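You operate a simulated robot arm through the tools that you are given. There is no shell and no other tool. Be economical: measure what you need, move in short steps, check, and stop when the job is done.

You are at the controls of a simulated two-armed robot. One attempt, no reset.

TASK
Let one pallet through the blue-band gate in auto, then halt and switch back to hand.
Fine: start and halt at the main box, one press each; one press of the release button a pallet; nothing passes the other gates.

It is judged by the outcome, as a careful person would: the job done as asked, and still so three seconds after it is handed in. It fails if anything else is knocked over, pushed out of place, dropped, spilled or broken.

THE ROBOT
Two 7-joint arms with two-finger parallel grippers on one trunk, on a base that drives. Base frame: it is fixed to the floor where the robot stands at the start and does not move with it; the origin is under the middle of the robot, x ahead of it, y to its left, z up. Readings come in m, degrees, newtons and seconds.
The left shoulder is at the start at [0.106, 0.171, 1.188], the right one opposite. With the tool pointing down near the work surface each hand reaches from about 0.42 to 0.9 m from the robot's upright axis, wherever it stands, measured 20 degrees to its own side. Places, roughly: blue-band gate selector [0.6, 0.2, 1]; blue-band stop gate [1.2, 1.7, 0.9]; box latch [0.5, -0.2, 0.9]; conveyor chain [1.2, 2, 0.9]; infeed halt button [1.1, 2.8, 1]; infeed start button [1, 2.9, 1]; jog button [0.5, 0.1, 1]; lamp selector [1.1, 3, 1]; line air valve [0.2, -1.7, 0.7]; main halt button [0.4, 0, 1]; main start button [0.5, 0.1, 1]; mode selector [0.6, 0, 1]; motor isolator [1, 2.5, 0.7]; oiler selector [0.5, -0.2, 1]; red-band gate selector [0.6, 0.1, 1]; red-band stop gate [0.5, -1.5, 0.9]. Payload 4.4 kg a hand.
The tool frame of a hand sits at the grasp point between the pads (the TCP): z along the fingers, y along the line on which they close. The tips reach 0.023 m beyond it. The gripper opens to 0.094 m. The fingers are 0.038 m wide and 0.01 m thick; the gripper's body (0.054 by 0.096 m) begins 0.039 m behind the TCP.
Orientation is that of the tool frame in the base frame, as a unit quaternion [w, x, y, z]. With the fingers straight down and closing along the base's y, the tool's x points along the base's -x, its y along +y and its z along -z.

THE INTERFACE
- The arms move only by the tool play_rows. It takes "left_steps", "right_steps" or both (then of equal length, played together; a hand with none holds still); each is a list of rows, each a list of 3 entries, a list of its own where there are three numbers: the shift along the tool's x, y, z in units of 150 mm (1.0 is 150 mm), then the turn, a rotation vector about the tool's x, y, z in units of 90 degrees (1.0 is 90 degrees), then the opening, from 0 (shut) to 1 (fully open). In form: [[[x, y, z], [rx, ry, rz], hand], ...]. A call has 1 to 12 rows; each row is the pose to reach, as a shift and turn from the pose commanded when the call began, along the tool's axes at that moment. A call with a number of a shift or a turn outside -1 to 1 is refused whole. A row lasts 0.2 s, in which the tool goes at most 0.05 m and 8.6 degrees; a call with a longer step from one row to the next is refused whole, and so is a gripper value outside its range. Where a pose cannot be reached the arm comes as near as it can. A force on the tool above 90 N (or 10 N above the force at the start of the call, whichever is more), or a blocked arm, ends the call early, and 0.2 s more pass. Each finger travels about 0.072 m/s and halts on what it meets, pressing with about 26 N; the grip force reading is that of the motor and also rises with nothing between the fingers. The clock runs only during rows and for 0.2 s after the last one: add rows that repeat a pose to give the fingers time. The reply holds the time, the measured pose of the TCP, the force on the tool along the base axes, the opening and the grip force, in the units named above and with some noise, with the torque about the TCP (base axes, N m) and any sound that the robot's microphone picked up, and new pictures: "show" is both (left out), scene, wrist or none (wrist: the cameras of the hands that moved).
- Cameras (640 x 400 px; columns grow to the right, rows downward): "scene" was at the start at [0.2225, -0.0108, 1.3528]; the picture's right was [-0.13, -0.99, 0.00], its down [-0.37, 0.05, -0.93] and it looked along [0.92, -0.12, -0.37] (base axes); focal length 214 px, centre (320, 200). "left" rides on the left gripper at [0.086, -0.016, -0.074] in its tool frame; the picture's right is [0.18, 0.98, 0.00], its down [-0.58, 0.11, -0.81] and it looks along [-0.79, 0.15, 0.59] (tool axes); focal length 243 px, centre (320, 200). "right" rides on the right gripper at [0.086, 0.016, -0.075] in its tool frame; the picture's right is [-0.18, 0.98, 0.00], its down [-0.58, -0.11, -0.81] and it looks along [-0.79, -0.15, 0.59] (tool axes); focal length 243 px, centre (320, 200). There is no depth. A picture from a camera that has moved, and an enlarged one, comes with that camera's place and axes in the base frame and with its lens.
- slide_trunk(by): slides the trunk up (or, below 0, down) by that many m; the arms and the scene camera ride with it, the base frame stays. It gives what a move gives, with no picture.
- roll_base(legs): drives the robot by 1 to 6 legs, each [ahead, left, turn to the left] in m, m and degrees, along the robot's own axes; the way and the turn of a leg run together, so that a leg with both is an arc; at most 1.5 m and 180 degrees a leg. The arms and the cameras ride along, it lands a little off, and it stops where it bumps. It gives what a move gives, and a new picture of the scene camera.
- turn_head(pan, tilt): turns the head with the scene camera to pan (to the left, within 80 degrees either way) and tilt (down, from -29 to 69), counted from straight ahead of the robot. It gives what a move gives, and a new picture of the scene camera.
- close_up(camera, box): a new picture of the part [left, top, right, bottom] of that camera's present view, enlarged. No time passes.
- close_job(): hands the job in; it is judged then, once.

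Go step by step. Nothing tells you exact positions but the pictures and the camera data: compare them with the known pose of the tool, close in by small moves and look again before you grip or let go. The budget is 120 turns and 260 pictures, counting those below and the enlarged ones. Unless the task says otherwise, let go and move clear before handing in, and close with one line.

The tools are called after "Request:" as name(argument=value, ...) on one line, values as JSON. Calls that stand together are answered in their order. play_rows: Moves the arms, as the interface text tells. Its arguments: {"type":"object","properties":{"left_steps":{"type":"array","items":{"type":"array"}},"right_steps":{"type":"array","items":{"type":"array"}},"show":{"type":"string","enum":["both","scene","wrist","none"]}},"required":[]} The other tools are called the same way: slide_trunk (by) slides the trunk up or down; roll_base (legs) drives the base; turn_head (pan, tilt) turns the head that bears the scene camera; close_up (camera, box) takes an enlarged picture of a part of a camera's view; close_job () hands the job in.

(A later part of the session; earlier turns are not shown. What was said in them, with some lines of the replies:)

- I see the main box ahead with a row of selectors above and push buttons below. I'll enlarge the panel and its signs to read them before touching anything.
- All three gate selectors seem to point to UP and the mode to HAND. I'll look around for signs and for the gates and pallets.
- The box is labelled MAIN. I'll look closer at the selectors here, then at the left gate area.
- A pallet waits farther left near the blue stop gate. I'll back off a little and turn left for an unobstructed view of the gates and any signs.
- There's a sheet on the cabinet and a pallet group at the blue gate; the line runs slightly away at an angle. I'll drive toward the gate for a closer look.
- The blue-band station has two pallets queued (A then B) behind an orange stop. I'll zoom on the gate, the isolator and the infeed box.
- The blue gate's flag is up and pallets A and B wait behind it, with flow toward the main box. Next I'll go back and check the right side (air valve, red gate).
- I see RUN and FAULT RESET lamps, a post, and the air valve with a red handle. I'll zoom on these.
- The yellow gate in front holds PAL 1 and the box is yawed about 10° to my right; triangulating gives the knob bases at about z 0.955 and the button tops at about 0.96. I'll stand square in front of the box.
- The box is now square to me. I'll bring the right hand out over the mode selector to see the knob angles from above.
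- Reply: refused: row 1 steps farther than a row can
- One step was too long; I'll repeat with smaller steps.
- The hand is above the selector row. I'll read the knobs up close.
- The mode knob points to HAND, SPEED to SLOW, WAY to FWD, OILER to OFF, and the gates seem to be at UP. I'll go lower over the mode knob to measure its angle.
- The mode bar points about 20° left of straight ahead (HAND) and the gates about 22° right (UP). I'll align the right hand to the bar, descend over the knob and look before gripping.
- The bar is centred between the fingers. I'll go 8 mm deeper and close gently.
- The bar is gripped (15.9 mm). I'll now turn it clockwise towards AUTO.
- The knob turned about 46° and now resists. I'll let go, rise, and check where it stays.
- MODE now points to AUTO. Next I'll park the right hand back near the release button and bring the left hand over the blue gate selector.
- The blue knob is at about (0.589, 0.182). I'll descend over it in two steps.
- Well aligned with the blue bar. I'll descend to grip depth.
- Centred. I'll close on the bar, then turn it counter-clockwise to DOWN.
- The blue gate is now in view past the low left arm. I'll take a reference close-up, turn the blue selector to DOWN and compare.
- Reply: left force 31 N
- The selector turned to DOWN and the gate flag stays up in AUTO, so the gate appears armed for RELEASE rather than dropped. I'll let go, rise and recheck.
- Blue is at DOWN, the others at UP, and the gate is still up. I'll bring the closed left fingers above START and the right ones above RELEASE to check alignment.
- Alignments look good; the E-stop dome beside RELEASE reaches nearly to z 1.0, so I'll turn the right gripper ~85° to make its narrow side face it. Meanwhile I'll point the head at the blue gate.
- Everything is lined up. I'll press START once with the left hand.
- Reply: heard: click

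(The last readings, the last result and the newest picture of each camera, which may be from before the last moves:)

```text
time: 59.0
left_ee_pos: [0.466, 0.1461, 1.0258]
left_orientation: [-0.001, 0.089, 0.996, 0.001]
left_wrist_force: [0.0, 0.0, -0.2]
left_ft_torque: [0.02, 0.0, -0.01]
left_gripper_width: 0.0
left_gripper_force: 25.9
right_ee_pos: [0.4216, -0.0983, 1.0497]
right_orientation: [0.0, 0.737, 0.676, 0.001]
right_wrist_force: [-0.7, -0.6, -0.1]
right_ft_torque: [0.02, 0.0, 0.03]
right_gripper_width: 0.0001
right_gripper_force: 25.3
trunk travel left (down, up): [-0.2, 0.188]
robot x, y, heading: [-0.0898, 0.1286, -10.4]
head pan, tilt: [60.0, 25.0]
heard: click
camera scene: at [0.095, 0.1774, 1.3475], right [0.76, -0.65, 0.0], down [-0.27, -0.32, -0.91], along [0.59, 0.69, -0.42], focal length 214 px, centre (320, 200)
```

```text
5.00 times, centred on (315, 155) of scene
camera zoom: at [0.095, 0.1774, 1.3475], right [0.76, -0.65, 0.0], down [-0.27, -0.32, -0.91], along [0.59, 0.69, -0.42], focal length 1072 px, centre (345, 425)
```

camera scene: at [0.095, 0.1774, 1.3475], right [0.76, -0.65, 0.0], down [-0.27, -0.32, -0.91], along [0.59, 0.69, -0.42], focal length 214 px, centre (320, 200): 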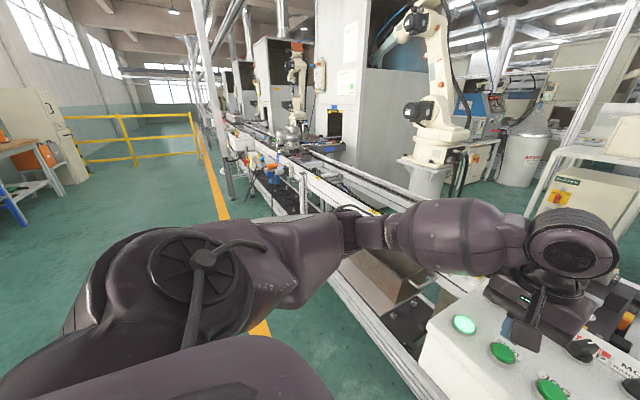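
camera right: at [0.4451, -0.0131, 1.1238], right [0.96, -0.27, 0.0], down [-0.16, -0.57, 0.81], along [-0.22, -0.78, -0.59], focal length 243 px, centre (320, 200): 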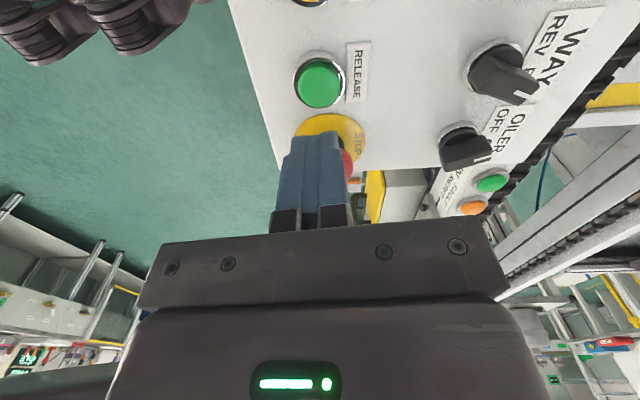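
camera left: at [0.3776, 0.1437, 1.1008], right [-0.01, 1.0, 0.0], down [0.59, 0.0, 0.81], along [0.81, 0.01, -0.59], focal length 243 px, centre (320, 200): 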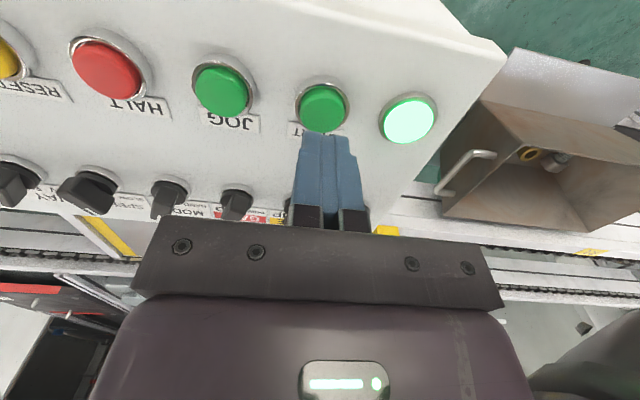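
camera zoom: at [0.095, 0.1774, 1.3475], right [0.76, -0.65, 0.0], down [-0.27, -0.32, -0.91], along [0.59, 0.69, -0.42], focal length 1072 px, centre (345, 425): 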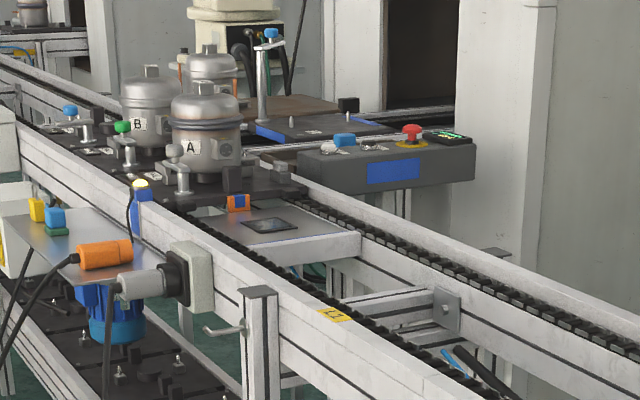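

A click was heard and the gate stays up. I'll let a second pass and check whether the chain runs.

Request:
play_rows(left_steps=[[[0, 0, 0], [0, 0, 0], 0], [[0, 0, 0], [0, 0, 0], 0], [[0, 0, 0], [0, 0, 0], 0]], show="wrist")

Request:
close_up(camera="scene", box=[255, 115, 375, 195])

Request:
close_up(camera="right", box=[430, 130, 640, 260])

```text
time: 59.8
left_ee_pos: [0.4668, 0.1462, 1.0265]
left_orientation: [0.0, 0.089, 0.996, 0.0]
left_wrist_force: [0.3, -0.5, -0.2]
left_ft_torque: [0.0, 0.03, -0.01]
left_gripper_width: 0.0
left_gripper_force: 26.4
right_ee_pos: [0.4213, -0.0986, 1.0492]
right_orientation: [0.0, 0.737, 0.676, -0.001]
right_wrist_force: [-0.6, 0.2, 0.1]
right_ft_torque: [-0.02, 0.03, 0.04]
right_gripper_width: 0.0001
right_gripper_force: 26.3
trunk travel left (down, up): [-0.2, 0.188]
robot x, y, heading: [-0.093, 0.1325, -10.3]
head pan, tilt: [60.0, 25.0]
camera left: at [0.3803, 0.1466, 1.101], right [-0.01, 1.0, 0.0], down [0.59, 0.0, 0.81], along [0.81, 0.01, -0.59], focal length 243 px, centre (320, 200)
```

left: 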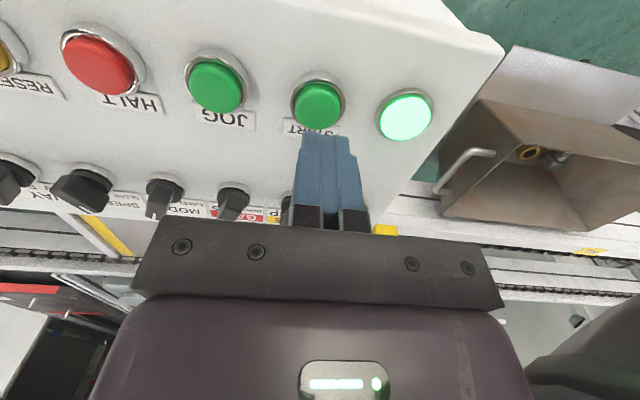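

```text
5.00 times, centred on (315, 155) of scene
camera zoom: at [0.0955, 0.1775, 1.3475], right [0.76, -0.65, 0.0], down [-0.27, -0.32, -0.91], along [0.59, 0.69, -0.42], focal length 1072 px, centre (345, 425)
```

zoom: 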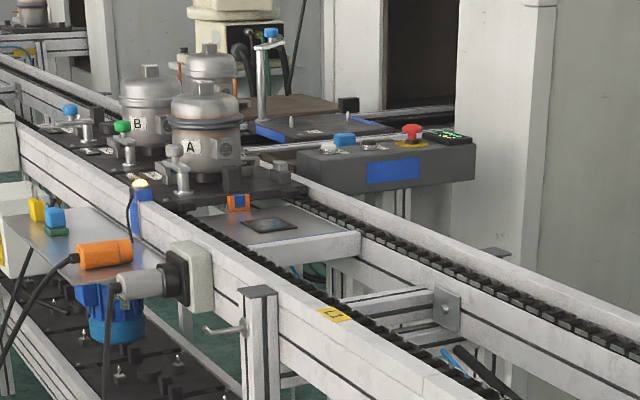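

```text
3.05 times, centred on (535, 195) of right
camera zoom: at [0.4449, -0.0131, 1.1239], right [0.96, -0.27, 0.0], down [-0.16, -0.57, 0.81], along [-0.22, -0.78, -0.59], focal length 739 px, centre (-335, 215)
```

zoom: 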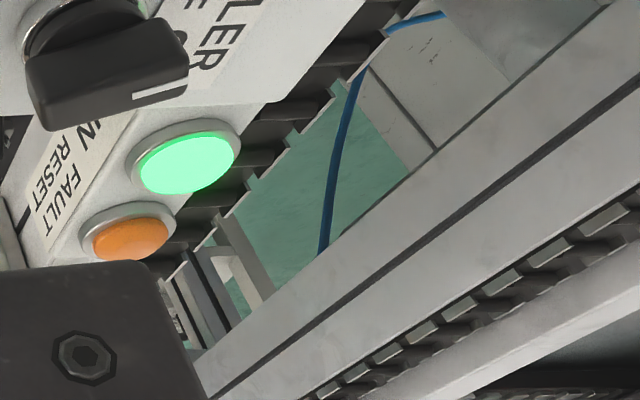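

RUN is lit and the blue gate holds. I'll press RELEASE once with the right hand and move the left hand over HALT at the same time.

Request:
play_rows(right_steps=[[[0, 0, 0.2], [0, 0, 0], 0], [[0, 0, 0.38], [0, 0, 0], 0], [[0, 0, 0.47], [0, 0, 0], 0], [[0, 0, 0.52], [0, 0, 0], 0], [[0, 0, 0.55], [0, 0, 0], 0], [[0, 0, 0.35], [0, 0, 0], 0], [[0, 0, 0.1], [0, 0, 0], 0], [[0, 0, 0], [0, 0, 0], 0]], show="scene")

Request:
close_up(camera="scene", box=[255, 115, 375, 195])

```text
time: 61.6
left_ee_pos: [0.4676, 0.1452, 1.0268]
left_orientation: [-0.001, 0.089, 0.996, 0.0]
left_wrist_force: [0.2, -0.4, 0.3]
left_ft_torque: [0.01, 0.01, -0.01]
left_gripper_width: 0.0
left_gripper_force: 26.4
right_ee_pos: [0.4223, -0.0979, 1.0479]
right_orientation: [-0.001, 0.737, 0.676, -0.001]
right_wrist_force: [0.2, 0.8, 1.0]
right_ft_torque: [-0.04, 0.01, 0.02]
right_gripper_width: 0.0002
right_gripper_force: 25.9
trunk travel left (down, up): [-0.2, 0.188]
robot x, y, heading: [-0.0923, 0.1308, -10.0]
head pan, tilt: [60.0, 25.0]
heard: click
camera scene: at [0.0963, 0.1774, 1.3471], right [0.76, -0.65, 0.0], down [-0.27, -0.32, -0.91], along [0.59, 0.69, -0.42], focal length 214 px, centre (320, 200)
```

scene: 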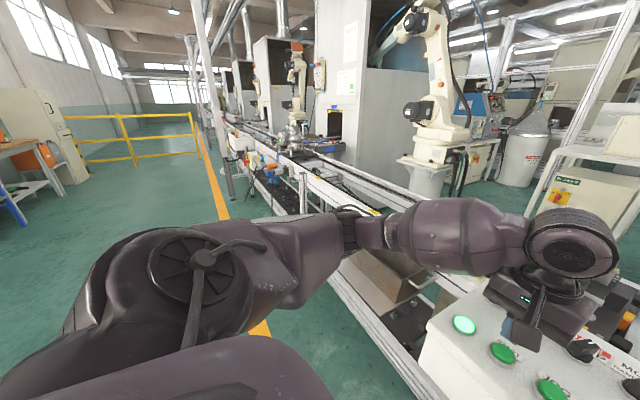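

```text
5.00 times, centred on (315, 155) of scene
camera zoom: at [0.0963, 0.1774, 1.3471], right [0.76, -0.65, 0.0], down [-0.27, -0.32, -0.91], along [0.59, 0.69, -0.42], focal length 1072 px, centre (345, 425)
```

zoom: 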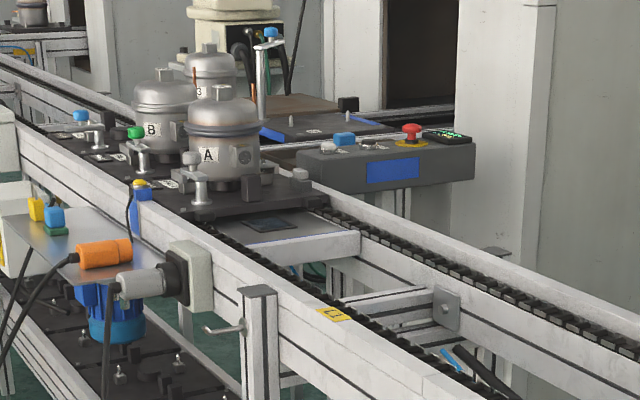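

Pallet A is moving with the gate down. I'll move the right hand up and aside, and bring the left hand over HALT.

Request:
play_rows(right_steps=[[[0, 0, -0.3], [0, 0, 0], 0], [[0, -0.15, -0.5], [0, 0, 0], 0], [[-0.15, -0.35, -0.6], [0, 0, 0], 0], [[-0.4, -0.5, -0.6], [0, 0, 0], 0], [[-0.5, -0.75, -0.6], [0, 0, 0], 0]], left_steps=[[[0, 0, 0], [0, 0, 0], 0], [[0, -0.1, 0], [0, 0, 0], 0], [[0, -0.3, 0], [0, 0, 0], 0], [[0, -0.55, 0], [0, 0, 0], 0], [[0, -0.823, 0], [0, 0, 0], 0]], show="wrist")

Request:
close_up(camera="scene", box=[255, 115, 375, 195])

```text
time: 62.8
left_ee_pos: [0.4448, 0.0232, 1.0274]
left_orientation: [0.001, 0.09, 0.996, 0.0]
left_wrist_force: [0.2, 0.3, 0.5]
left_ft_torque: [0.03, 0.0, 0.0]
left_gripper_width: 0.0
left_gripper_force: 25.6
right_ee_pos: [0.3016, -0.1639, 1.1401]
right_orientation: [0.001, 0.737, 0.676, 0.001]
right_wrist_force: [-0.3, -0.5, 0.4]
right_ft_torque: [0.0, -0.01, 0.02]
right_gripper_width: 0.0001
right_gripper_force: 25.9
trunk travel left (down, up): [-0.2, 0.188]
robot x, y, heading: [-0.0918, 0.126, -10.3]
head pan, tilt: [60.0, 25.0]
camera right: at [0.3246, -0.079, 1.2138], right [0.96, -0.27, 0.0], down [-0.16, -0.57, 0.81], along [-0.21, -0.78, -0.59], focal length 243 px, centre (320, 200)
camera left: at [0.357, 0.0233, 1.1022], right [-0.01, 1.0, 0.0], down [0.59, 0.0, 0.81], along [0.81, 0.01, -0.59], focal length 243 px, centre (320, 200)
```

right: 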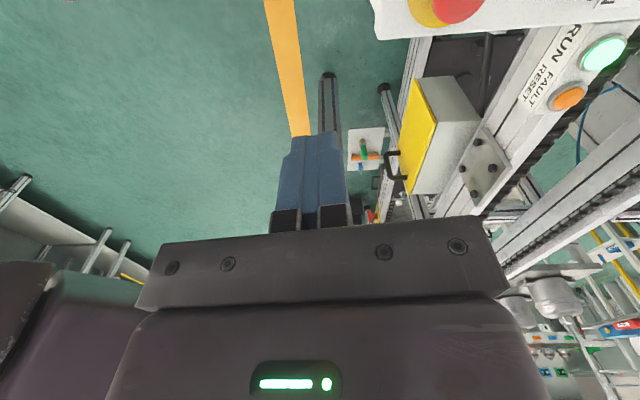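
left: 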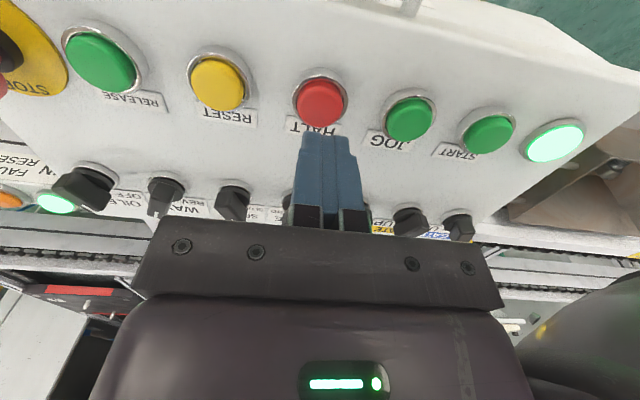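

```text
5.00 times, centred on (315, 155) of scene
camera zoom: at [0.0943, 0.1764, 1.3479], right [0.76, -0.65, 0.0], down [-0.27, -0.32, -0.91], along [0.59, 0.69, -0.42], focal length 1072 px, centre (345, 425)
```

zoom: 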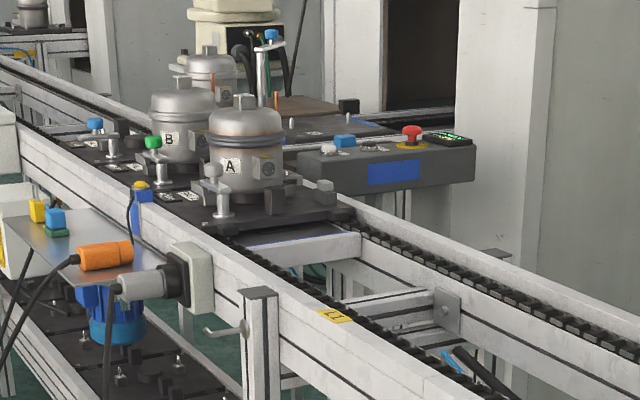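

Pallet A advances with B right behind. I'll wait in short steps and watch that the gate rises between them.

Request:
play_rows(left_steps=[[[0, 0, 0], [0, 0, 0], 0], [[0, 0, 0], [0, 0, 0], 0], [[0, 0, 0], [0, 0, 0], 0]], show="none")

Request:
close_up(camera="scene", box=[255, 115, 375, 195])

Request:
play_rows(left_steps=[[[0, 0, 0], [0, 0, 0], 0], [[0, 0, 0], [0, 0, 0], 0], [[0, 0, 0], [0, 0, 0], 0]], show="none")

Request:
close_up(camera="scene", box=[255, 115, 375, 195])

```text
time: 63.6
left_ee_pos: [0.4443, 0.0243, 1.0281]
left_orientation: [0.0, 0.089, 0.996, 0.0]
left_wrist_force: [-0.1, 0.0, -1.2]
left_ft_torque: [-0.01, -0.01, 0.01]
left_gripper_width: 0.0001
left_gripper_force: 26.0
right_ee_pos: [0.3038, -0.1627, 1.1393]
right_orientation: [0.001, 0.737, 0.676, 0.001]
right_wrist_force: [0.8, 1.0, 1.4]
right_ft_torque: [-0.03, 0.01, 0.02]
right_gripper_width: 0.0
right_gripper_force: 26.0
trunk travel left (down, up): [-0.2, 0.188]
robot x, y, heading: [-0.0921, 0.1296, -10.2]
head pan, tilt: [60.0, 25.0]
```

```text
5.00 times, centred on (315, 155) of scene
camera zoom: at [0.0955, 0.1774, 1.3476], right [0.76, -0.65, 0.0], down [-0.27, -0.32, -0.91], along [0.59, 0.69, -0.42], focal length 1072 px, centre (345, 425)
```

zoom: 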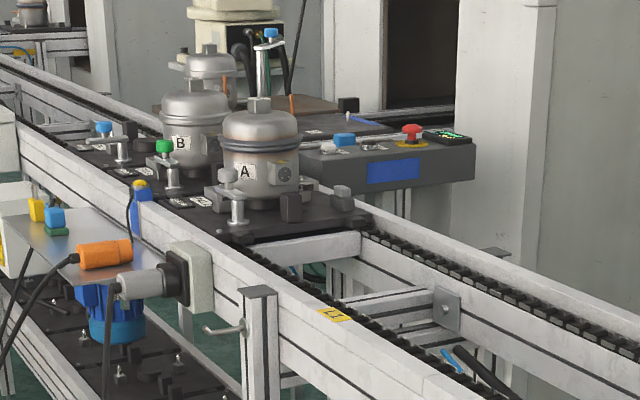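

```text
time: 64.4
left_ee_pos: [0.4453, 0.0234, 1.0284]
left_orientation: [0.0, 0.089, 0.996, -0.001]
left_wrist_force: [0.3, 0.2, 0.1]
left_ft_torque: [-0.02, 0.01, -0.02]
left_gripper_width: 0.0002
left_gripper_force: 25.4
right_ee_pos: [0.3037, -0.1629, 1.1397]
right_orientation: [0.0, 0.737, 0.676, 0.0]
right_wrist_force: [-0.8, 0.4, -0.2]
right_ft_torque: [0.04, 0.0, 0.02]
right_gripper_width: 0.0
right_gripper_force: 26.1
trunk travel left (down, up): [-0.2, 0.188]
robot x, y, heading: [-0.0927, 0.1255, -9.9]
head pan, tilt: [60.0, 25.0]
```

```text
5.00 times, centred on (315, 155) of scene
camera zoom: at [0.0955, 0.1775, 1.3475], right [0.76, -0.65, 0.0], down [-0.27, -0.32, -0.91], along [0.59, 0.69, -0.42], focal length 1072 px, centre (345, 425)
```

zoom: 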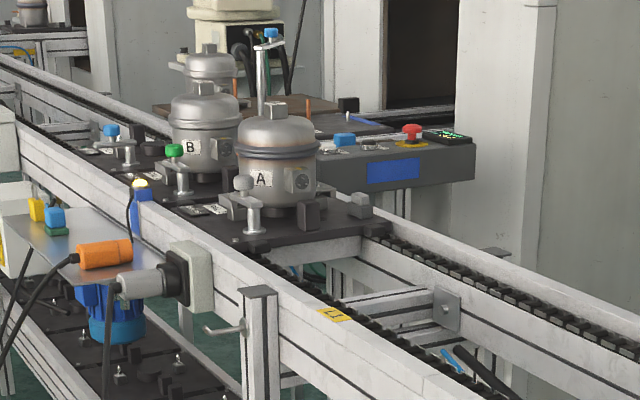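

B has nearly reached A's old place and the station lamp is lit again. I'll watch a bit more to see that B is held while A moves on.

Request:
play_rows(left_steps=[[[0, 0, 0], [0, 0, 0], 0], [[0, 0, 0], [0, 0, 0], 0], [[0, 0, 0], [0, 0, 0], 0]], show="none")

Request:
close_up(camera="scene", box=[255, 115, 375, 195])

Request:
play_rows(left_steps=[[[0, 0, 0], [0, 0, 0], 0], [[0, 0, 0], [0, 0, 0], 0], [[0, 0, 0], [0, 0, 0], 0]], show="none")

Request:
close_up(camera="scene", box=[255, 115, 375, 195])

```text
time: 65.2
left_ee_pos: [0.4441, 0.0235, 1.0275]
left_orientation: [-0.001, 0.089, 0.996, 0.0]
left_wrist_force: [1.0, -0.3, 0.3]
left_ft_torque: [0.01, 0.01, 0.03]
left_gripper_width: 0.0
left_gripper_force: 26.1
right_ee_pos: [0.3026, -0.1625, 1.1387]
right_orientation: [-0.001, 0.737, 0.676, -0.001]
right_wrist_force: [0.5, 0.8, -0.3]
right_ft_torque: [0.01, 0.0, 0.02]
right_gripper_width: 0.0001
right_gripper_force: 26.0
trunk travel left (down, up): [-0.2, 0.188]
robot x, y, heading: [-0.0903, 0.1262, -10.2]
head pan, tilt: [60.0, 25.0]
```

```text
5.00 times, centred on (315, 155) of scene
camera zoom: at [0.0956, 0.1775, 1.3475], right [0.76, -0.65, 0.0], down [-0.27, -0.32, -0.91], along [0.59, 0.69, -0.42], focal length 1072 px, centre (345, 425)
```

zoom: 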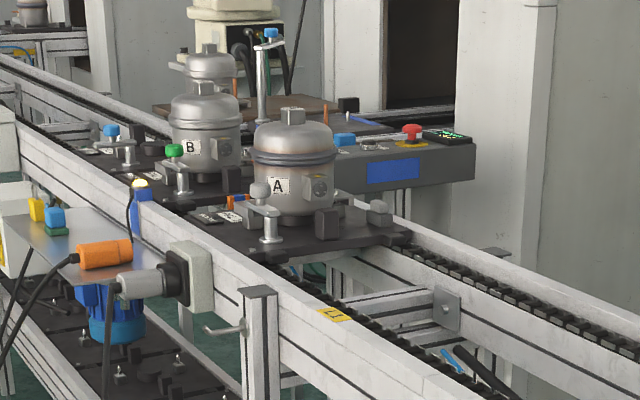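

```text
time: 66.0
left_ee_pos: [0.4443, 0.0237, 1.0281]
left_orientation: [0.0, 0.089, 0.996, 0.0]
left_wrist_force: [0.1, -0.6, 0.0]
left_ft_torque: [0.01, -0.01, 0.0]
left_gripper_width: 0.0001
left_gripper_force: 26.3
right_ee_pos: [0.3029, -0.1627, 1.1394]
right_orientation: [0.0, 0.737, 0.676, 0.0]
right_wrist_force: [-0.4, 0.3, 0.6]
right_ft_torque: [0.0, -0.02, -0.01]
right_gripper_width: 0.0002
right_gripper_force: 26.3
trunk travel left (down, up): [-0.2, 0.188]
robot x, y, heading: [-0.0917, 0.128, -10.3]
head pan, tilt: [60.0, 25.0]
```

```text
5.00 times, centred on (315, 155) of scene
camera zoom: at [0.0955, 0.1775, 1.3475], right [0.76, -0.65, 0.0], down [-0.27, -0.32, -0.91], along [0.59, 0.69, -0.42], focal length 1072 px, centre (345, 425)
```

zoom: 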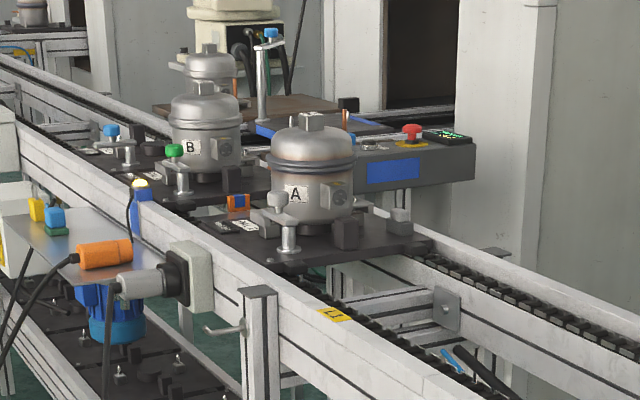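

The gate is up, B is held and A is clearly through. I'll press HALT once now.

Request:
play_rows(left_steps=[[[0, 0, 0.15], [0, 0, 0], 0], [[0, 0, 0.27], [0, 0, 0], 0], [[0, 0, 0.33], [0, 0, 0], 0], [[0, 0, 0.365], [0, 0, 0], 0], [[0, 0, 0.2], [0, 0, 0], 0], [[0, 0, 0], [0, 0, 0], 0]], show="wrist")

Request:
close_up(camera="scene", box=[255, 115, 375, 195])

Request:
play_rows(left_steps=[[[0, 0, -0.1], [0, 0, 0], 0], [[0, 0, -0.2], [0, 0, 0], 0]], show="none")

Request:
close_up(camera="scene", box=[255, 115, 375, 195])

```text
time: 67.4
left_ee_pos: [0.4422, 0.0252, 1.0259]
left_orientation: [-0.001, 0.09, 0.996, 0.001]
left_wrist_force: [-0.1, 0.2, 0.4]
left_ft_torque: [-0.01, 0.01, 0.0]
left_gripper_width: 0.0
left_gripper_force: 26.1
right_ee_pos: [0.3023, -0.1631, 1.1389]
right_orientation: [0.001, 0.737, 0.676, 0.0]
right_wrist_force: [-0.6, 1.2, -0.3]
right_ft_torque: [-0.01, -0.01, -0.01]
right_gripper_width: 0.0001
right_gripper_force: 26.4
trunk travel left (down, up): [-0.2, 0.188]
robot x, y, heading: [-0.0927, 0.1308, -10.3]
head pan, tilt: [60.0, 25.0]
heard: click
camera left: at [0.3568, 0.0249, 1.1001], right [-0.01, 1.0, 0.0], down [0.59, 0.0, 0.81], along [0.81, 0.01, -0.59], focal length 243 px, centre (320, 200)
```

left: 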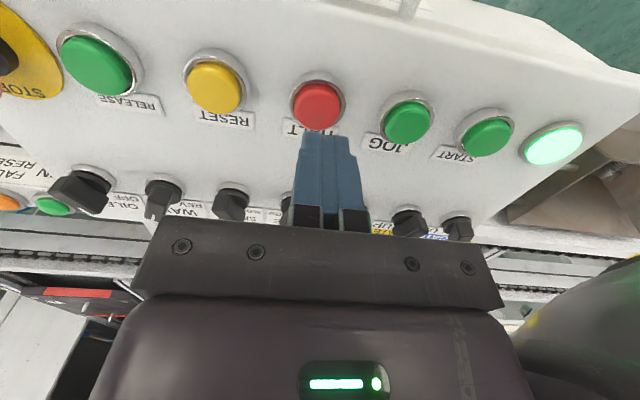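

```text
5.00 times, centred on (315, 155) of scene
camera zoom: at [0.0948, 0.1775, 1.3475], right [0.76, -0.65, 0.0], down [-0.27, -0.32, -0.91], along [0.59, 0.69, -0.42], focal length 1072 px, centre (345, 425)
```

zoom: 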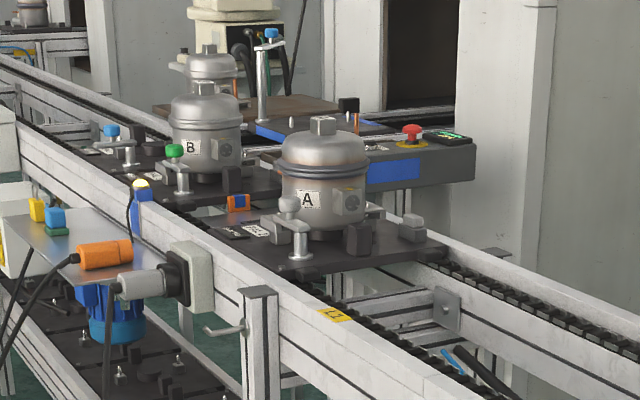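

```text
time: 68.0
left_ee_pos: [0.4444, 0.0243, 1.0578]
left_orientation: [0.0, 0.091, 0.996, 0.0]
left_wrist_force: [-0.5, 0.1, 0.0]
left_ft_torque: [0.0, 0.05, 0.01]
left_gripper_width: 0.0001
left_gripper_force: 25.6
right_ee_pos: [0.304, -0.1628, 1.1388]
right_orientation: [0.0, 0.736, 0.677, 0.0]
right_wrist_force: [-0.6, 1.1, 0.8]
right_ft_torque: [-0.02, 0.01, 0.01]
right_gripper_width: 0.0001
right_gripper_force: 26.2
trunk travel left (down, up): [-0.2, 0.188]
robot x, y, heading: [-0.0961, 0.1328, -10.2]
head pan, tilt: [60.0, 25.0]
```

```text
5.00 times, centred on (315, 155) of scene
camera zoom: at [0.0956, 0.1775, 1.3475], right [0.76, -0.65, 0.0], down [-0.27, -0.32, -0.91], along [0.59, 0.69, -0.42], focal length 1072 px, centre (345, 425)
```

zoom: 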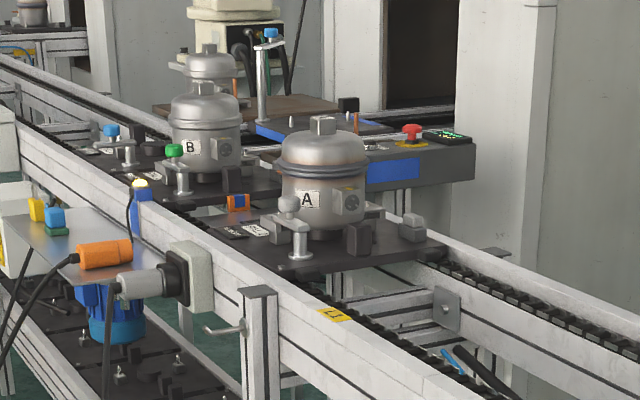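

The line is halted with A beyond the gate and B held. Before switching to HAND I'll return the blue selector to UP so that the gate doesn't drop; the left hand goes there first.

Request:
play_rows(left_steps=[[[0, 0, -0.25], [0, 0, 0], 0.1], [[-0.15, 0.2, -0.35], [0, 0, 0], 0.2], [[-0.3, 0.45, -0.35], [0, 0, -0.08], 0.3], [[-0.45, 0.7, -0.35], [0, 0, -0.16], 0.4], [[-0.6, 0.92, -0.35], [0, 0, -0.24], 0.5], [[-0.6, 0.92, -0.35], [0, 0, -0.24], 0.5]], show="none")

Request:
turn_head(pan=0, tilt=45)

```text
time: 69.4
left_ee_pos: [0.5574, 0.1434, 1.1091]
left_orientation: [0.001, -0.099, 0.995, -0.001]
left_wrist_force: [-0.7, -0.7, 0.7]
left_ft_torque: [0.02, -0.01, 0.02]
left_gripper_width: 0.0468
left_gripper_force: 0.2
right_ee_pos: [0.3042, -0.1637, 1.1392]
right_orientation: [0.0, 0.736, 0.676, 0.0]
right_wrist_force: [0.2, 0.0, 0.1]
right_ft_torque: [-0.01, 0.0, -0.01]
right_gripper_width: 0.0
right_gripper_force: 26.1
trunk travel left (down, up): [-0.2, 0.188]
robot x, y, heading: [-0.0901, 0.127, -10.2]
head pan, tilt: [60.0, 25.0]
```

```text
time: 70.7
left_ee_pos: [0.5574, 0.1427, 1.109]
left_orientation: [0.0, -0.1, 0.995, 0.0]
left_wrist_force: [-0.4, -0.6, 0.2]
left_ft_torque: [0.0, 0.02, 0.03]
left_gripper_width: 0.0468
left_gripper_force: 0.1
right_ee_pos: [0.3028, -0.1631, 1.1391]
right_orientation: [0.0, 0.736, 0.677, 0.0]
right_wrist_force: [0.1, -0.3, 0.7]
right_ft_torque: [0.0, 0.04, 0.05]
right_gripper_width: 0.0
right_gripper_force: 26.0
trunk travel left (down, up): [-0.2, 0.188]
robot x, y, heading: [-0.0934, 0.1261, -10.4]
head pan, tilt: [0.0, 45.0]
camera scene: at [0.1161, 0.0928, 1.317], right [-0.18, -0.98, 0.0], down [-0.7, 0.12, -0.71], along [0.7, -0.13, -0.71], focal length 214 px, centre (320, 200)
```

scene: 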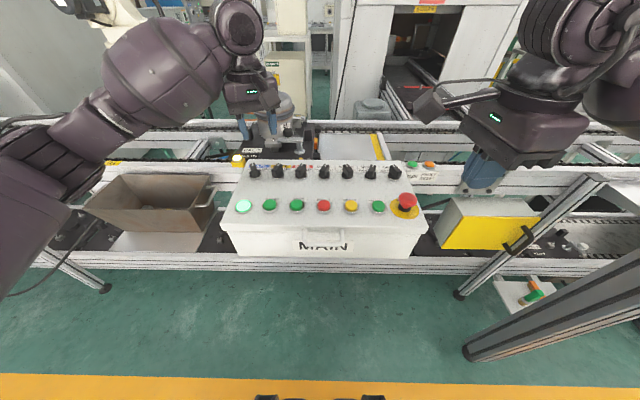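

Next I'll move sideways over the blue knob, descend partway and check.

Request:
play_rows(left_steps=[[[-0.14, 0.12, 0], [0, 0, 0], 0.5], [[-0.276, 0.234, 0], [0, 0, 0], 0.5], [[-0.276, 0.234, 0.25], [0, 0, 0], 0.5], [[-0.276, 0.234, 0.5], [0, 0, 0], 0.5], [[-0.276, 0.234, 0.5], [0, 0, 0], 0.5]], show="wrist")

Request:
close_up(camera="left", box=[200, 40, 440, 190])

```text
time: 71.9
left_ee_pos: [0.5911, 0.1876, 1.0348]
left_orientation: [0.001, -0.099, 0.995, 0.0]
left_wrist_force: [-0.2, 0.0, 0.2]
left_ft_torque: [0.0, -0.03, 0.01]
left_gripper_width: 0.0473
left_gripper_force: 0.2
right_ee_pos: [0.3029, -0.1625, 1.1402]
right_orientation: [0.0, 0.736, 0.677, 0.0]
right_wrist_force: [0.0, 0.6, 0.6]
right_ft_torque: [-0.03, 0.02, 0.01]
right_gripper_width: 0.0
right_gripper_force: 26.2
trunk travel left (down, up): [-0.2, 0.188]
robot x, y, heading: [-0.0926, 0.1298, -10.0]
head pan, tilt: [0.0, 45.0]
camera left: at [0.5109, 0.1552, 1.1088], right [-0.37, 0.93, 0.0], down [0.55, 0.22, 0.81], along [0.75, 0.3, -0.59], focal length 243 px, centre (320, 200)
```

left: 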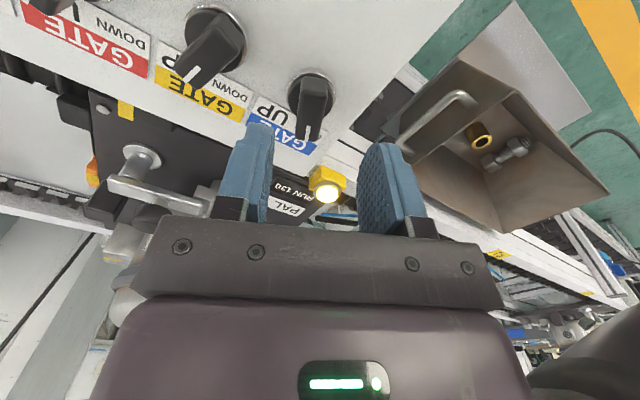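

```text
2.67 times, centred on (320, 115) of left
camera zoom: at [0.5109, 0.1552, 1.1088], right [-0.37, 0.93, 0.0], down [0.55, 0.22, 0.81], along [0.75, 0.3, -0.59], focal length 647 px, centre (320, 427)
```

zoom: 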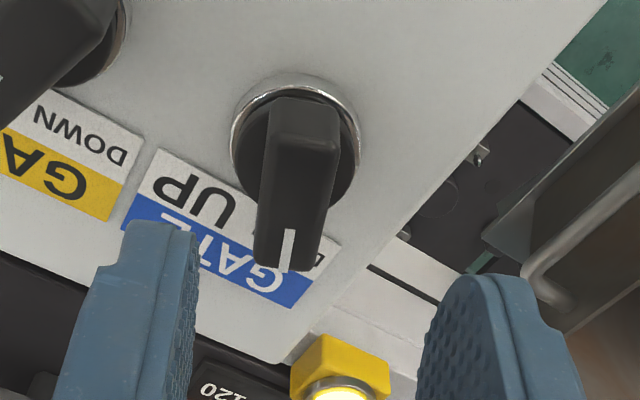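

Aligned. I'll descend to grip depth, close, then turn clockwise back to UP.

Request:
play_rows(left_steps=[[[0, -0.013, 0.15], [0, 0, 0], 0.5], [[0, -0.013, 0.3], [0, 0, 0], 0.5], [[0, -0.013, 0.3], [0, 0, 0], 0.25], [[0, -0.013, 0.3], [0, 0, 0], 0], [[0, -0.013, 0.3], [0, 0, 0], 0]], show="wrist")

```text
time: 73.1
left_ee_pos: [0.592, 0.1812, 0.9895]
left_orientation: [0.0, -0.097, 0.995, -0.001]
left_wrist_force: [7.7, -22.6, -1.7]
left_ft_torque: [-0.42, -0.18, -0.1]
left_gripper_width: 0.0158
left_gripper_force: 44.9
right_ee_pos: [0.3038, -0.1658, 1.1389]
right_orientation: [0.0, 0.737, 0.676, 0.001]
right_wrist_force: [0.3, 0.2, -0.3]
right_ft_torque: [-0.01, -0.01, -0.01]
right_gripper_width: 0.0
right_gripper_force: 26.4
trunk travel left (down, up): [-0.2, 0.188]
robot x, y, heading: [-0.0917, 0.1303, -10.3]
head pan, tilt: [0.0, 45.0]
camera left: at [0.5118, 0.1502, 1.0639], right [-0.37, 0.93, 0.0], down [0.55, 0.22, 0.81], along [0.75, 0.3, -0.59], focal length 243 px, centre (320, 200)
```

left: 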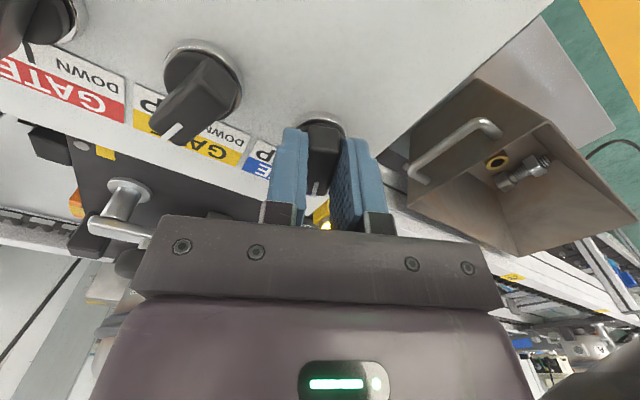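

Gripped; I'll relieve the small sideways load while turning back to UP.

Request:
play_rows(left_steps=[[[0, -0.025, 0], [0, 0, 0.09], 0], [[0, -0.025, 0], [0, 0, 0.18], 0], [[0, -0.025, 0], [0, 0, 0.27], 0], [[0, -0.025, 0], [0, 0, 0.36], 0], [[0, -0.025, 0], [0, 0, 0.45], 0], [[0, -0.025, 0], [0, 0, 0.5], 0], [[0, -0.025, 0], [0, 0, 0.5], 0]], show="none")

Request:
play_rows(left_steps=[[[0, 0, 0], [0, 0, 0], 0.25], [[0, 0, 0], [0, 0, 0], 0.5], [[0, 0, -0.25], [0, 0, -0.05], 0.5], [[0, 0, -0.5], [0, 0, -0.14], 0.5], [[0, 0, -0.8], [0, 0, -0.23], 0.4], [[0.1, 0, -0.8], [0, 0, -0.23], 0.2]], show="wrist")

Request:
close_up(camera="left", box=[160, 0, 400, 150])

```text
time: 74.7
left_ee_pos: [0.5923, 0.185, 0.9897]
left_orientation: [0.0, 0.288, 0.958, 0.0]
left_wrist_force: [-1.3, 22.9, 3.2]
left_ft_torque: [0.21, -0.28, 0.06]
left_gripper_width: 0.016
left_gripper_force: 45.3
right_ee_pos: [0.3021, -0.1602, 1.1395]
right_orientation: [0.001, 0.736, 0.676, -0.001]
right_wrist_force: [0.0, -0.2, 0.4]
right_ft_torque: [-0.04, 0.0, 0.04]
right_gripper_width: 0.0
right_gripper_force: 26.3
trunk travel left (down, up): [-0.2, 0.188]
robot x, y, heading: [-0.0917, 0.1281, -10.3]
head pan, tilt: [0.0, 45.0]
```

```text
time: 76.1
left_ee_pos: [0.5804, 0.1903, 1.1091]
left_orientation: [-0.001, 0.112, 0.994, 0.0]
left_wrist_force: [-0.5, -0.4, 0.2]
left_ft_torque: [-0.01, 0.03, 0.01]
left_gripper_width: 0.0189
left_gripper_force: 0.0
right_ee_pos: [0.3033, -0.1618, 1.1392]
right_orientation: [0.0, 0.736, 0.677, -0.001]
right_wrist_force: [0.7, 0.0, 0.0]
right_ft_torque: [0.02, 0.01, -0.01]
right_gripper_width: 0.0
right_gripper_force: 25.8
trunk travel left (down, up): [-0.2, 0.188]
robot x, y, heading: [-0.0908, 0.1321, -10.3]
head pan, tilt: [0.0, 45.0]
camera left: at [0.4943, 0.1949, 1.1835], right [0.04, 1.0, 0.0], down [0.59, -0.02, 0.81], along [0.81, -0.03, -0.59], focal length 243 px, centre (320, 200)
```

left: 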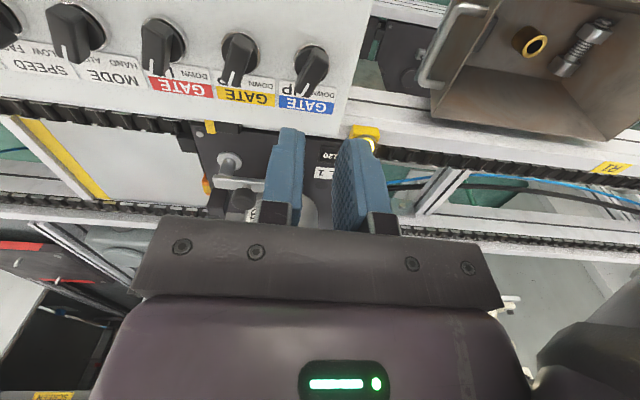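

```text
2.67 times, centred on (280, 75) of left
camera zoom: at [0.4943, 0.1949, 1.1835], right [0.04, 1.0, 0.0], down [0.59, -0.02, 0.81], along [0.81, -0.03, -0.59], focal length 647 px, centre (427, 533)
```

zoom: 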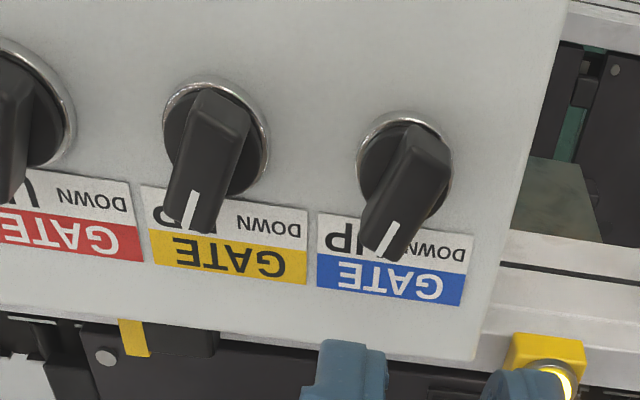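

Blue is back at UP. Now I'll bring the left hand to the mode selector.

Request:
play_rows(left_steps=[[[-0.03, -0.25, 0], [0, 0, 0.05], 0.3], [[-0.06, -0.5, 0], [0, 0, 0.1], 0.4], [[-0.09, -0.75, 0], [0, 0, 0.16], 0.5], [[-0.12, -1.0, 0], [0, 0, 0.22], 0.5], [[-0.12, -1.0, 0], [0, 0, 0.22], 0.5]], show="none")

```text
time: 77.3
left_ee_pos: [0.5635, 0.0397, 1.1104]
left_orientation: [0.001, 0.283, 0.959, 0.0]
left_wrist_force: [0.1, 0.9, -1.3]
left_ft_torque: [-0.01, 0.03, -0.02]
left_gripper_width: 0.0472
left_gripper_force: 0.1
right_ee_pos: [0.304, -0.1629, 1.1392]
right_orientation: [0.0, 0.737, 0.676, 0.0]
right_wrist_force: [0.3, 0.4, 0.8]
right_ft_torque: [0.03, -0.02, -0.03]
right_gripper_width: 0.0
right_gripper_force: 26.4
trunk travel left (down, up): [-0.2, 0.188]
robot x, y, heading: [-0.0926, 0.1357, -10.3]
head pan, tilt: [0.0, 45.0]
```

Shifting over the mode knob and partly descending to check.

Request:
play_rows(left_steps=[[[-0.098, -0.244, 0], [0, 0, 0], 0.5], [[-0.098, -0.244, 0.25], [0, 0, 0], 0.5], [[-0.098, -0.244, 0.5], [0, 0, 0], 0.5], [[-0.098, -0.244, 0.5], [0, 0, 0], 0.5]], show="wrist")

Request:
close_up(camera="left", box=[200, 40, 440, 190])

```text
time: 78.3
left_ee_pos: [0.5553, 0.0009, 1.0336]
left_orientation: [0.001, 0.282, 0.96, -0.001]
left_wrist_force: [0.8, 0.3, 0.0]
left_ft_torque: [0.02, -0.02, 0.02]
left_gripper_width: 0.0472
left_gripper_force: 0.1
right_ee_pos: [0.3012, -0.1647, 1.1402]
right_orientation: [0.001, 0.737, 0.676, 0.001]
right_wrist_force: [0.1, 1.2, 0.9]
right_ft_torque: [0.01, 0.01, 0.01]
right_gripper_width: 0.0002
right_gripper_force: 25.9
trunk travel left (down, up): [-0.2, 0.188]
robot x, y, heading: [-0.0901, 0.1264, -10.0]
head pan, tilt: [0.0, 45.0]
camera left: at [0.4756, 0.0352, 1.1087], right [0.38, 0.93, 0.0], down [0.55, -0.22, 0.81], along [0.75, -0.3, -0.59], focal length 243 px, centre (320, 200)
```

left: 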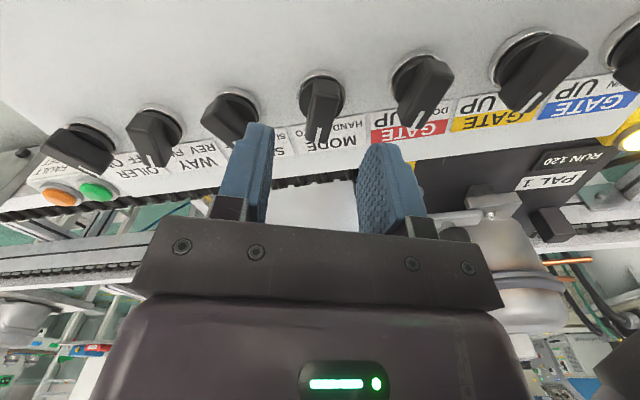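

```text
2.67 times, centred on (320, 115) of left
camera zoom: at [0.4756, 0.0352, 1.1087], right [0.38, 0.93, 0.0], down [0.55, -0.22, 0.81], along [0.75, -0.3, -0.59], focal length 647 px, centre (320, 427)
```

zoom: 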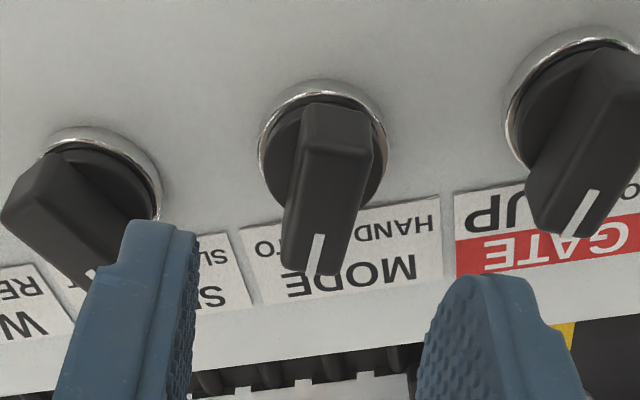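

Aligned. I'll narrow the opening a little, descend, close on the mode bar and turn it counter-clockwise to HAND.

Request:
play_rows(left_steps=[[[0, 0.012, 0], [0, 0, 0], 0.4], [[0, 0.012, 0.15], [0, 0, 0], 0.4], [[0, 0.012, 0.29], [0, 0, 0], 0.4], [[0, 0.012, 0.29], [0, 0, 0], 0.2], [[0, 0.012, 0.29], [0, 0, 0], 0], [[0, 0.012, 0.29], [0, 0, 0], 0]], show="wrist")

```text
time: 79.7
left_ee_pos: [0.5574, 0.0009, 0.9903]
left_orientation: [0.0, 0.281, 0.96, 0.0]
left_wrist_force: [-0.8, 3.0, -2.8]
left_ft_torque: [0.03, -0.05, 0.01]
left_gripper_width: 0.0154
left_gripper_force: 45.1
right_ee_pos: [0.3031, -0.1628, 1.1385]
right_orientation: [0.001, 0.736, 0.677, 0.0]
right_wrist_force: [0.4, 0.4, -0.6]
right_ft_torque: [0.01, 0.03, 0.02]
right_gripper_width: 0.0
right_gripper_force: 25.9
trunk travel left (down, up): [-0.2, 0.188]
robot x, y, heading: [-0.0953, 0.1286, -10.2]
head pan, tilt: [0.0, 45.0]
camera left: at [0.4768, 0.0363, 1.065], right [0.38, 0.93, 0.0], down [0.55, -0.22, 0.81], along [0.75, -0.3, -0.59], focal length 243 px, centre (320, 200)
```

left: 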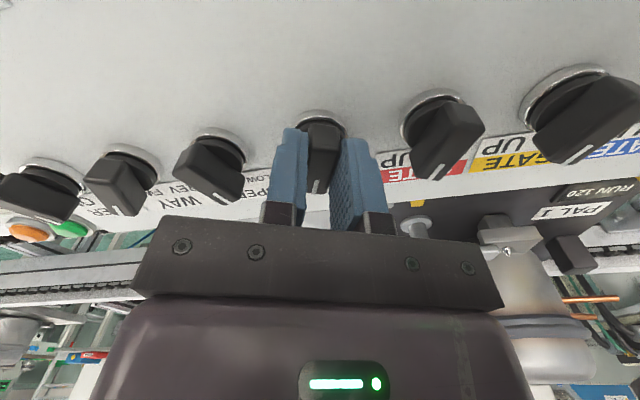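

Gripped with little side load. Turning to HAND, then letting go and rising.

Request:
play_rows(left_steps=[[[0, 0, 0], [0, 0, -0.09], 0], [[0, 0, 0], [0, 0, -0.18], 0], [[0, 0, 0], [0, 0, -0.27], 0], [[0, 0, 0], [0, 0, -0.36], 0], [[0, 0, 0], [0, 0, -0.45], 0], [[0, 0, 0], [0, 0, -0.51], 0], [[0, 0, 0], [0, 0, -0.51], 0]], show="none")

Request:
play_rows(left_steps=[[[0, 0, 0], [0, 0, 0], 0.2], [[0, 0, 0], [0, 0, 0], 0.4], [[0, 0, -0.25], [0, 0, 0.05], 0.4], [[0, 0, -0.5], [0, 0, 0.14], 0.4], [[0, 0, -0.8], [0, 0, 0.22], 0.4], [[0.1, 0, -1.0], [0, 0, 0.24], 0.4]], show="wrist")

Request:
close_up(camera="left", box=[180, 0, 460, 140])

Request:
close_up(camera="scene", box=[230, 120, 440, 220])

```text
time: 81.3
left_ee_pos: [0.5562, -0.0012, 0.9899]
left_orientation: [-0.001, -0.112, 0.994, 0.0]
left_wrist_force: [-12.8, -13.2, -14.4]
left_ft_torque: [-0.29, 0.17, -1.72]
left_gripper_width: 0.0163
left_gripper_force: 45.2
right_ee_pos: [0.3028, -0.1643, 1.1377]
right_orientation: [-0.001, 0.737, 0.676, 0.001]
right_wrist_force: [-0.4, 0.4, 0.3]
right_ft_torque: [0.0, -0.01, 0.0]
right_gripper_width: 0.0
right_gripper_force: 25.8
trunk travel left (down, up): [-0.2, 0.188]
robot x, y, heading: [-0.0938, 0.1347, -10.1]
head pan, tilt: [0.0, 45.0]
```

```text
time: 82.7
left_ee_pos: [0.5411, -0.0018, 1.1411]
left_orientation: [0.001, 0.073, 0.997, -0.001]
left_wrist_force: [0.7, 0.0, -0.4]
left_ft_torque: [0.02, 0.0, -0.04]
left_gripper_width: 0.038
left_gripper_force: 0.0
right_ee_pos: [0.3021, -0.1632, 1.1394]
right_orientation: [0.001, 0.737, 0.676, 0.001]
right_wrist_force: [0.3, -0.3, -0.3]
right_ft_torque: [0.0, -0.06, -0.04]
right_gripper_width: 0.0
right_gripper_force: 26.0
trunk travel left (down, up): [-0.2, 0.188]
robot x, y, heading: [-0.0927, 0.1274, -10.2]
head pan, tilt: [0.0, 45.0]
camera left: at [0.4553, -0.004, 1.2151], right [-0.04, 1.0, 0.0], down [0.59, 0.02, 0.81], along [0.81, 0.03, -0.59], focal length 243 px, centre (320, 200)
```

left: 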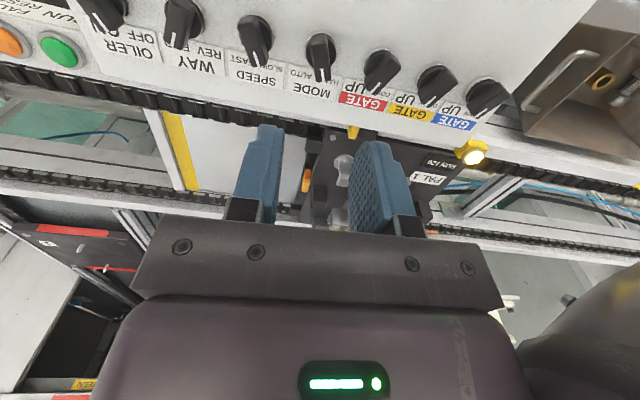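

```text
2.29 times, centred on (320, 70) of left
camera zoom: at [0.4553, -0.004, 1.2151], right [-0.04, 1.0, 0.0], down [0.59, 0.02, 0.81], along [0.81, 0.03, -0.59], focal length 555 px, centre (320, 497)
```

zoom: 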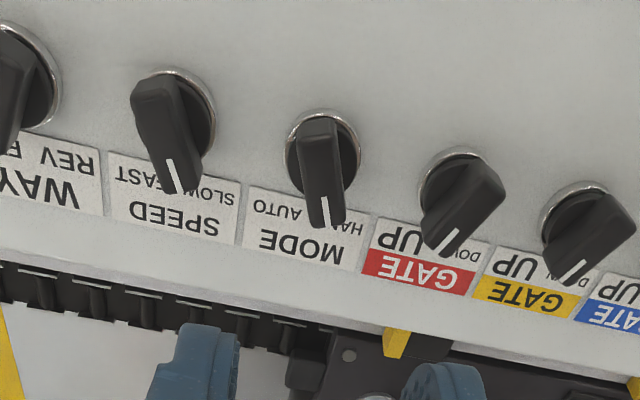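

```text
3.05 times, centred on (335, 170) of scene
camera zoom: at [0.1153, 0.0926, 1.3172], right [-0.18, -0.98, 0.0], down [-0.7, 0.13, -0.71], along [0.7, -0.13, -0.71], focal length 654 px, centre (274, 291)
```

zoom: 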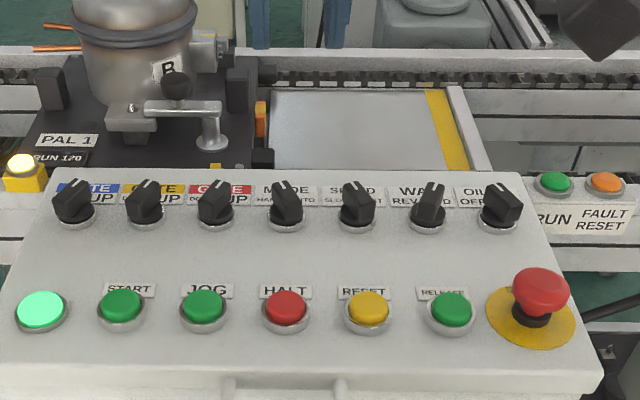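

The panel matches its starting state: HAND, gates UP, RUN off, and PAL 1 still held. I'll move the left hand up and clear, and take a last look at the blue gate.

Request:
play_rows(left_steps=[[[0.1, 0.2, -0.2], [0, 0, 0], 0.4], [[0.25, 0.4, -0.4], [0, 0, 0], 0.4], [[0.4, 0.6, -0.5], [0, 0, 0], 0.4], [[0.6, 0.8, -0.5], [0, 0, 0], 0.4]], show="none")

Request:
turn_head(pan=60, tilt=25)

Request:
close_up(camera="scene", box=[255, 115, 375, 195])

```text
time: 83.7
left_ee_pos: [0.4717, 0.1332, 1.217]
left_orientation: [0.0, 0.073, 0.997, 0.0]
left_wrist_force: [-0.1, 0.0, 0.2]
left_ft_torque: [-0.02, -0.04, 0.01]
left_gripper_width: 0.0374
left_gripper_force: 0.1
right_ee_pos: [0.3015, -0.1621, 1.1395]
right_orientation: [0.002, 0.737, 0.675, 0.0]
right_wrist_force: [-0.4, 0.4, 0.6]
right_ft_torque: [0.01, -0.02, -0.01]
right_gripper_width: 0.0
right_gripper_force: 25.4
trunk travel left (down, up): [-0.2, 0.188]
robot x, y, heading: [-0.0936, 0.1306, -10.4]
head pan, tilt: [0.0, 45.0]
```

```text
time: 85.0
left_ee_pos: [0.4733, 0.1308, 1.2169]
left_orientation: [0.0, 0.074, 0.997, -0.001]
left_wrist_force: [-0.3, -0.7, 0.8]
left_ft_torque: [0.0, 0.03, -0.03]
left_gripper_width: 0.0375
left_gripper_force: 0.0
right_ee_pos: [0.3031, -0.1626, 1.1393]
right_orientation: [0.0, 0.737, 0.676, 0.0]
right_wrist_force: [0.7, 0.5, 0.1]
right_ft_torque: [0.0, -0.02, -0.01]
right_gripper_width: 0.0
right_gripper_force: 25.9
trunk travel left (down, up): [-0.2, 0.188]
robot x, y, heading: [-0.0941, 0.1273, -10.1]
head pan, tilt: [60.0, 25.0]
camera scene: at [0.0956, 0.1775, 1.3475], right [0.76, -0.65, 0.0], down [-0.27, -0.32, -0.91], along [0.59, 0.69, -0.42], focal length 214 px, centre (320, 200)
```

scene: 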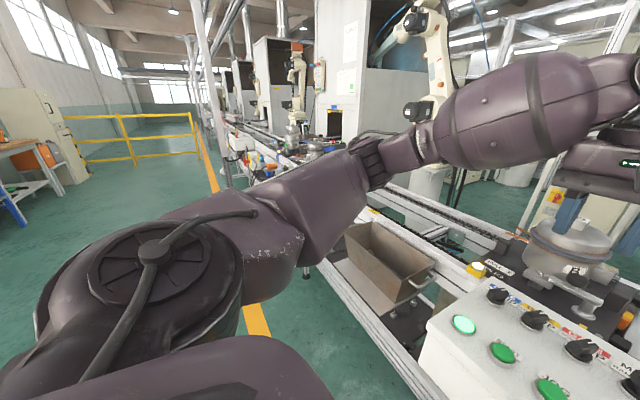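

```text
5.00 times, centred on (315, 155) of scene
camera zoom: at [0.0956, 0.1775, 1.3475], right [0.76, -0.65, 0.0], down [-0.27, -0.32, -0.91], along [0.59, 0.69, -0.42], focal length 1072 px, centre (345, 425)
```

zoom: 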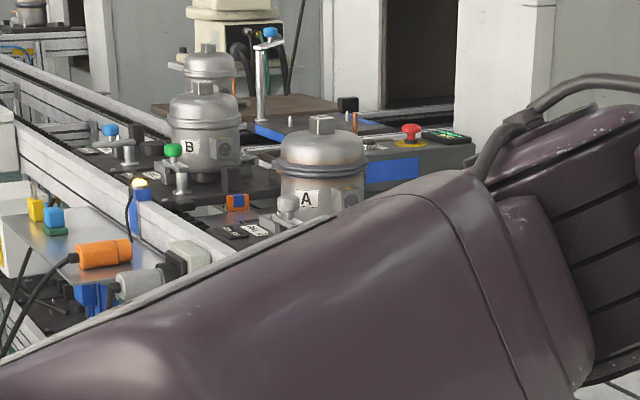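

Pallet A stands past the blue gate, the gate is up holding B, the line is halted in HAND and both hands are clear. I'm handing in.

Request:
close_job()

```text
The job is handed in.
```

One pallet (A) went through the blue-band gate in auto with one press each of START, RELEASE and HALT; the line is halted and back in HAND. The blue gate is up holding pallet B, and PAL 1 is still held at the yellow gate. I never had a clear view of the red-band gate, but its selector stayed at UP throughout. I set the blue gate selector to DOWN for the release and turned it back to UP before switching to HAND.
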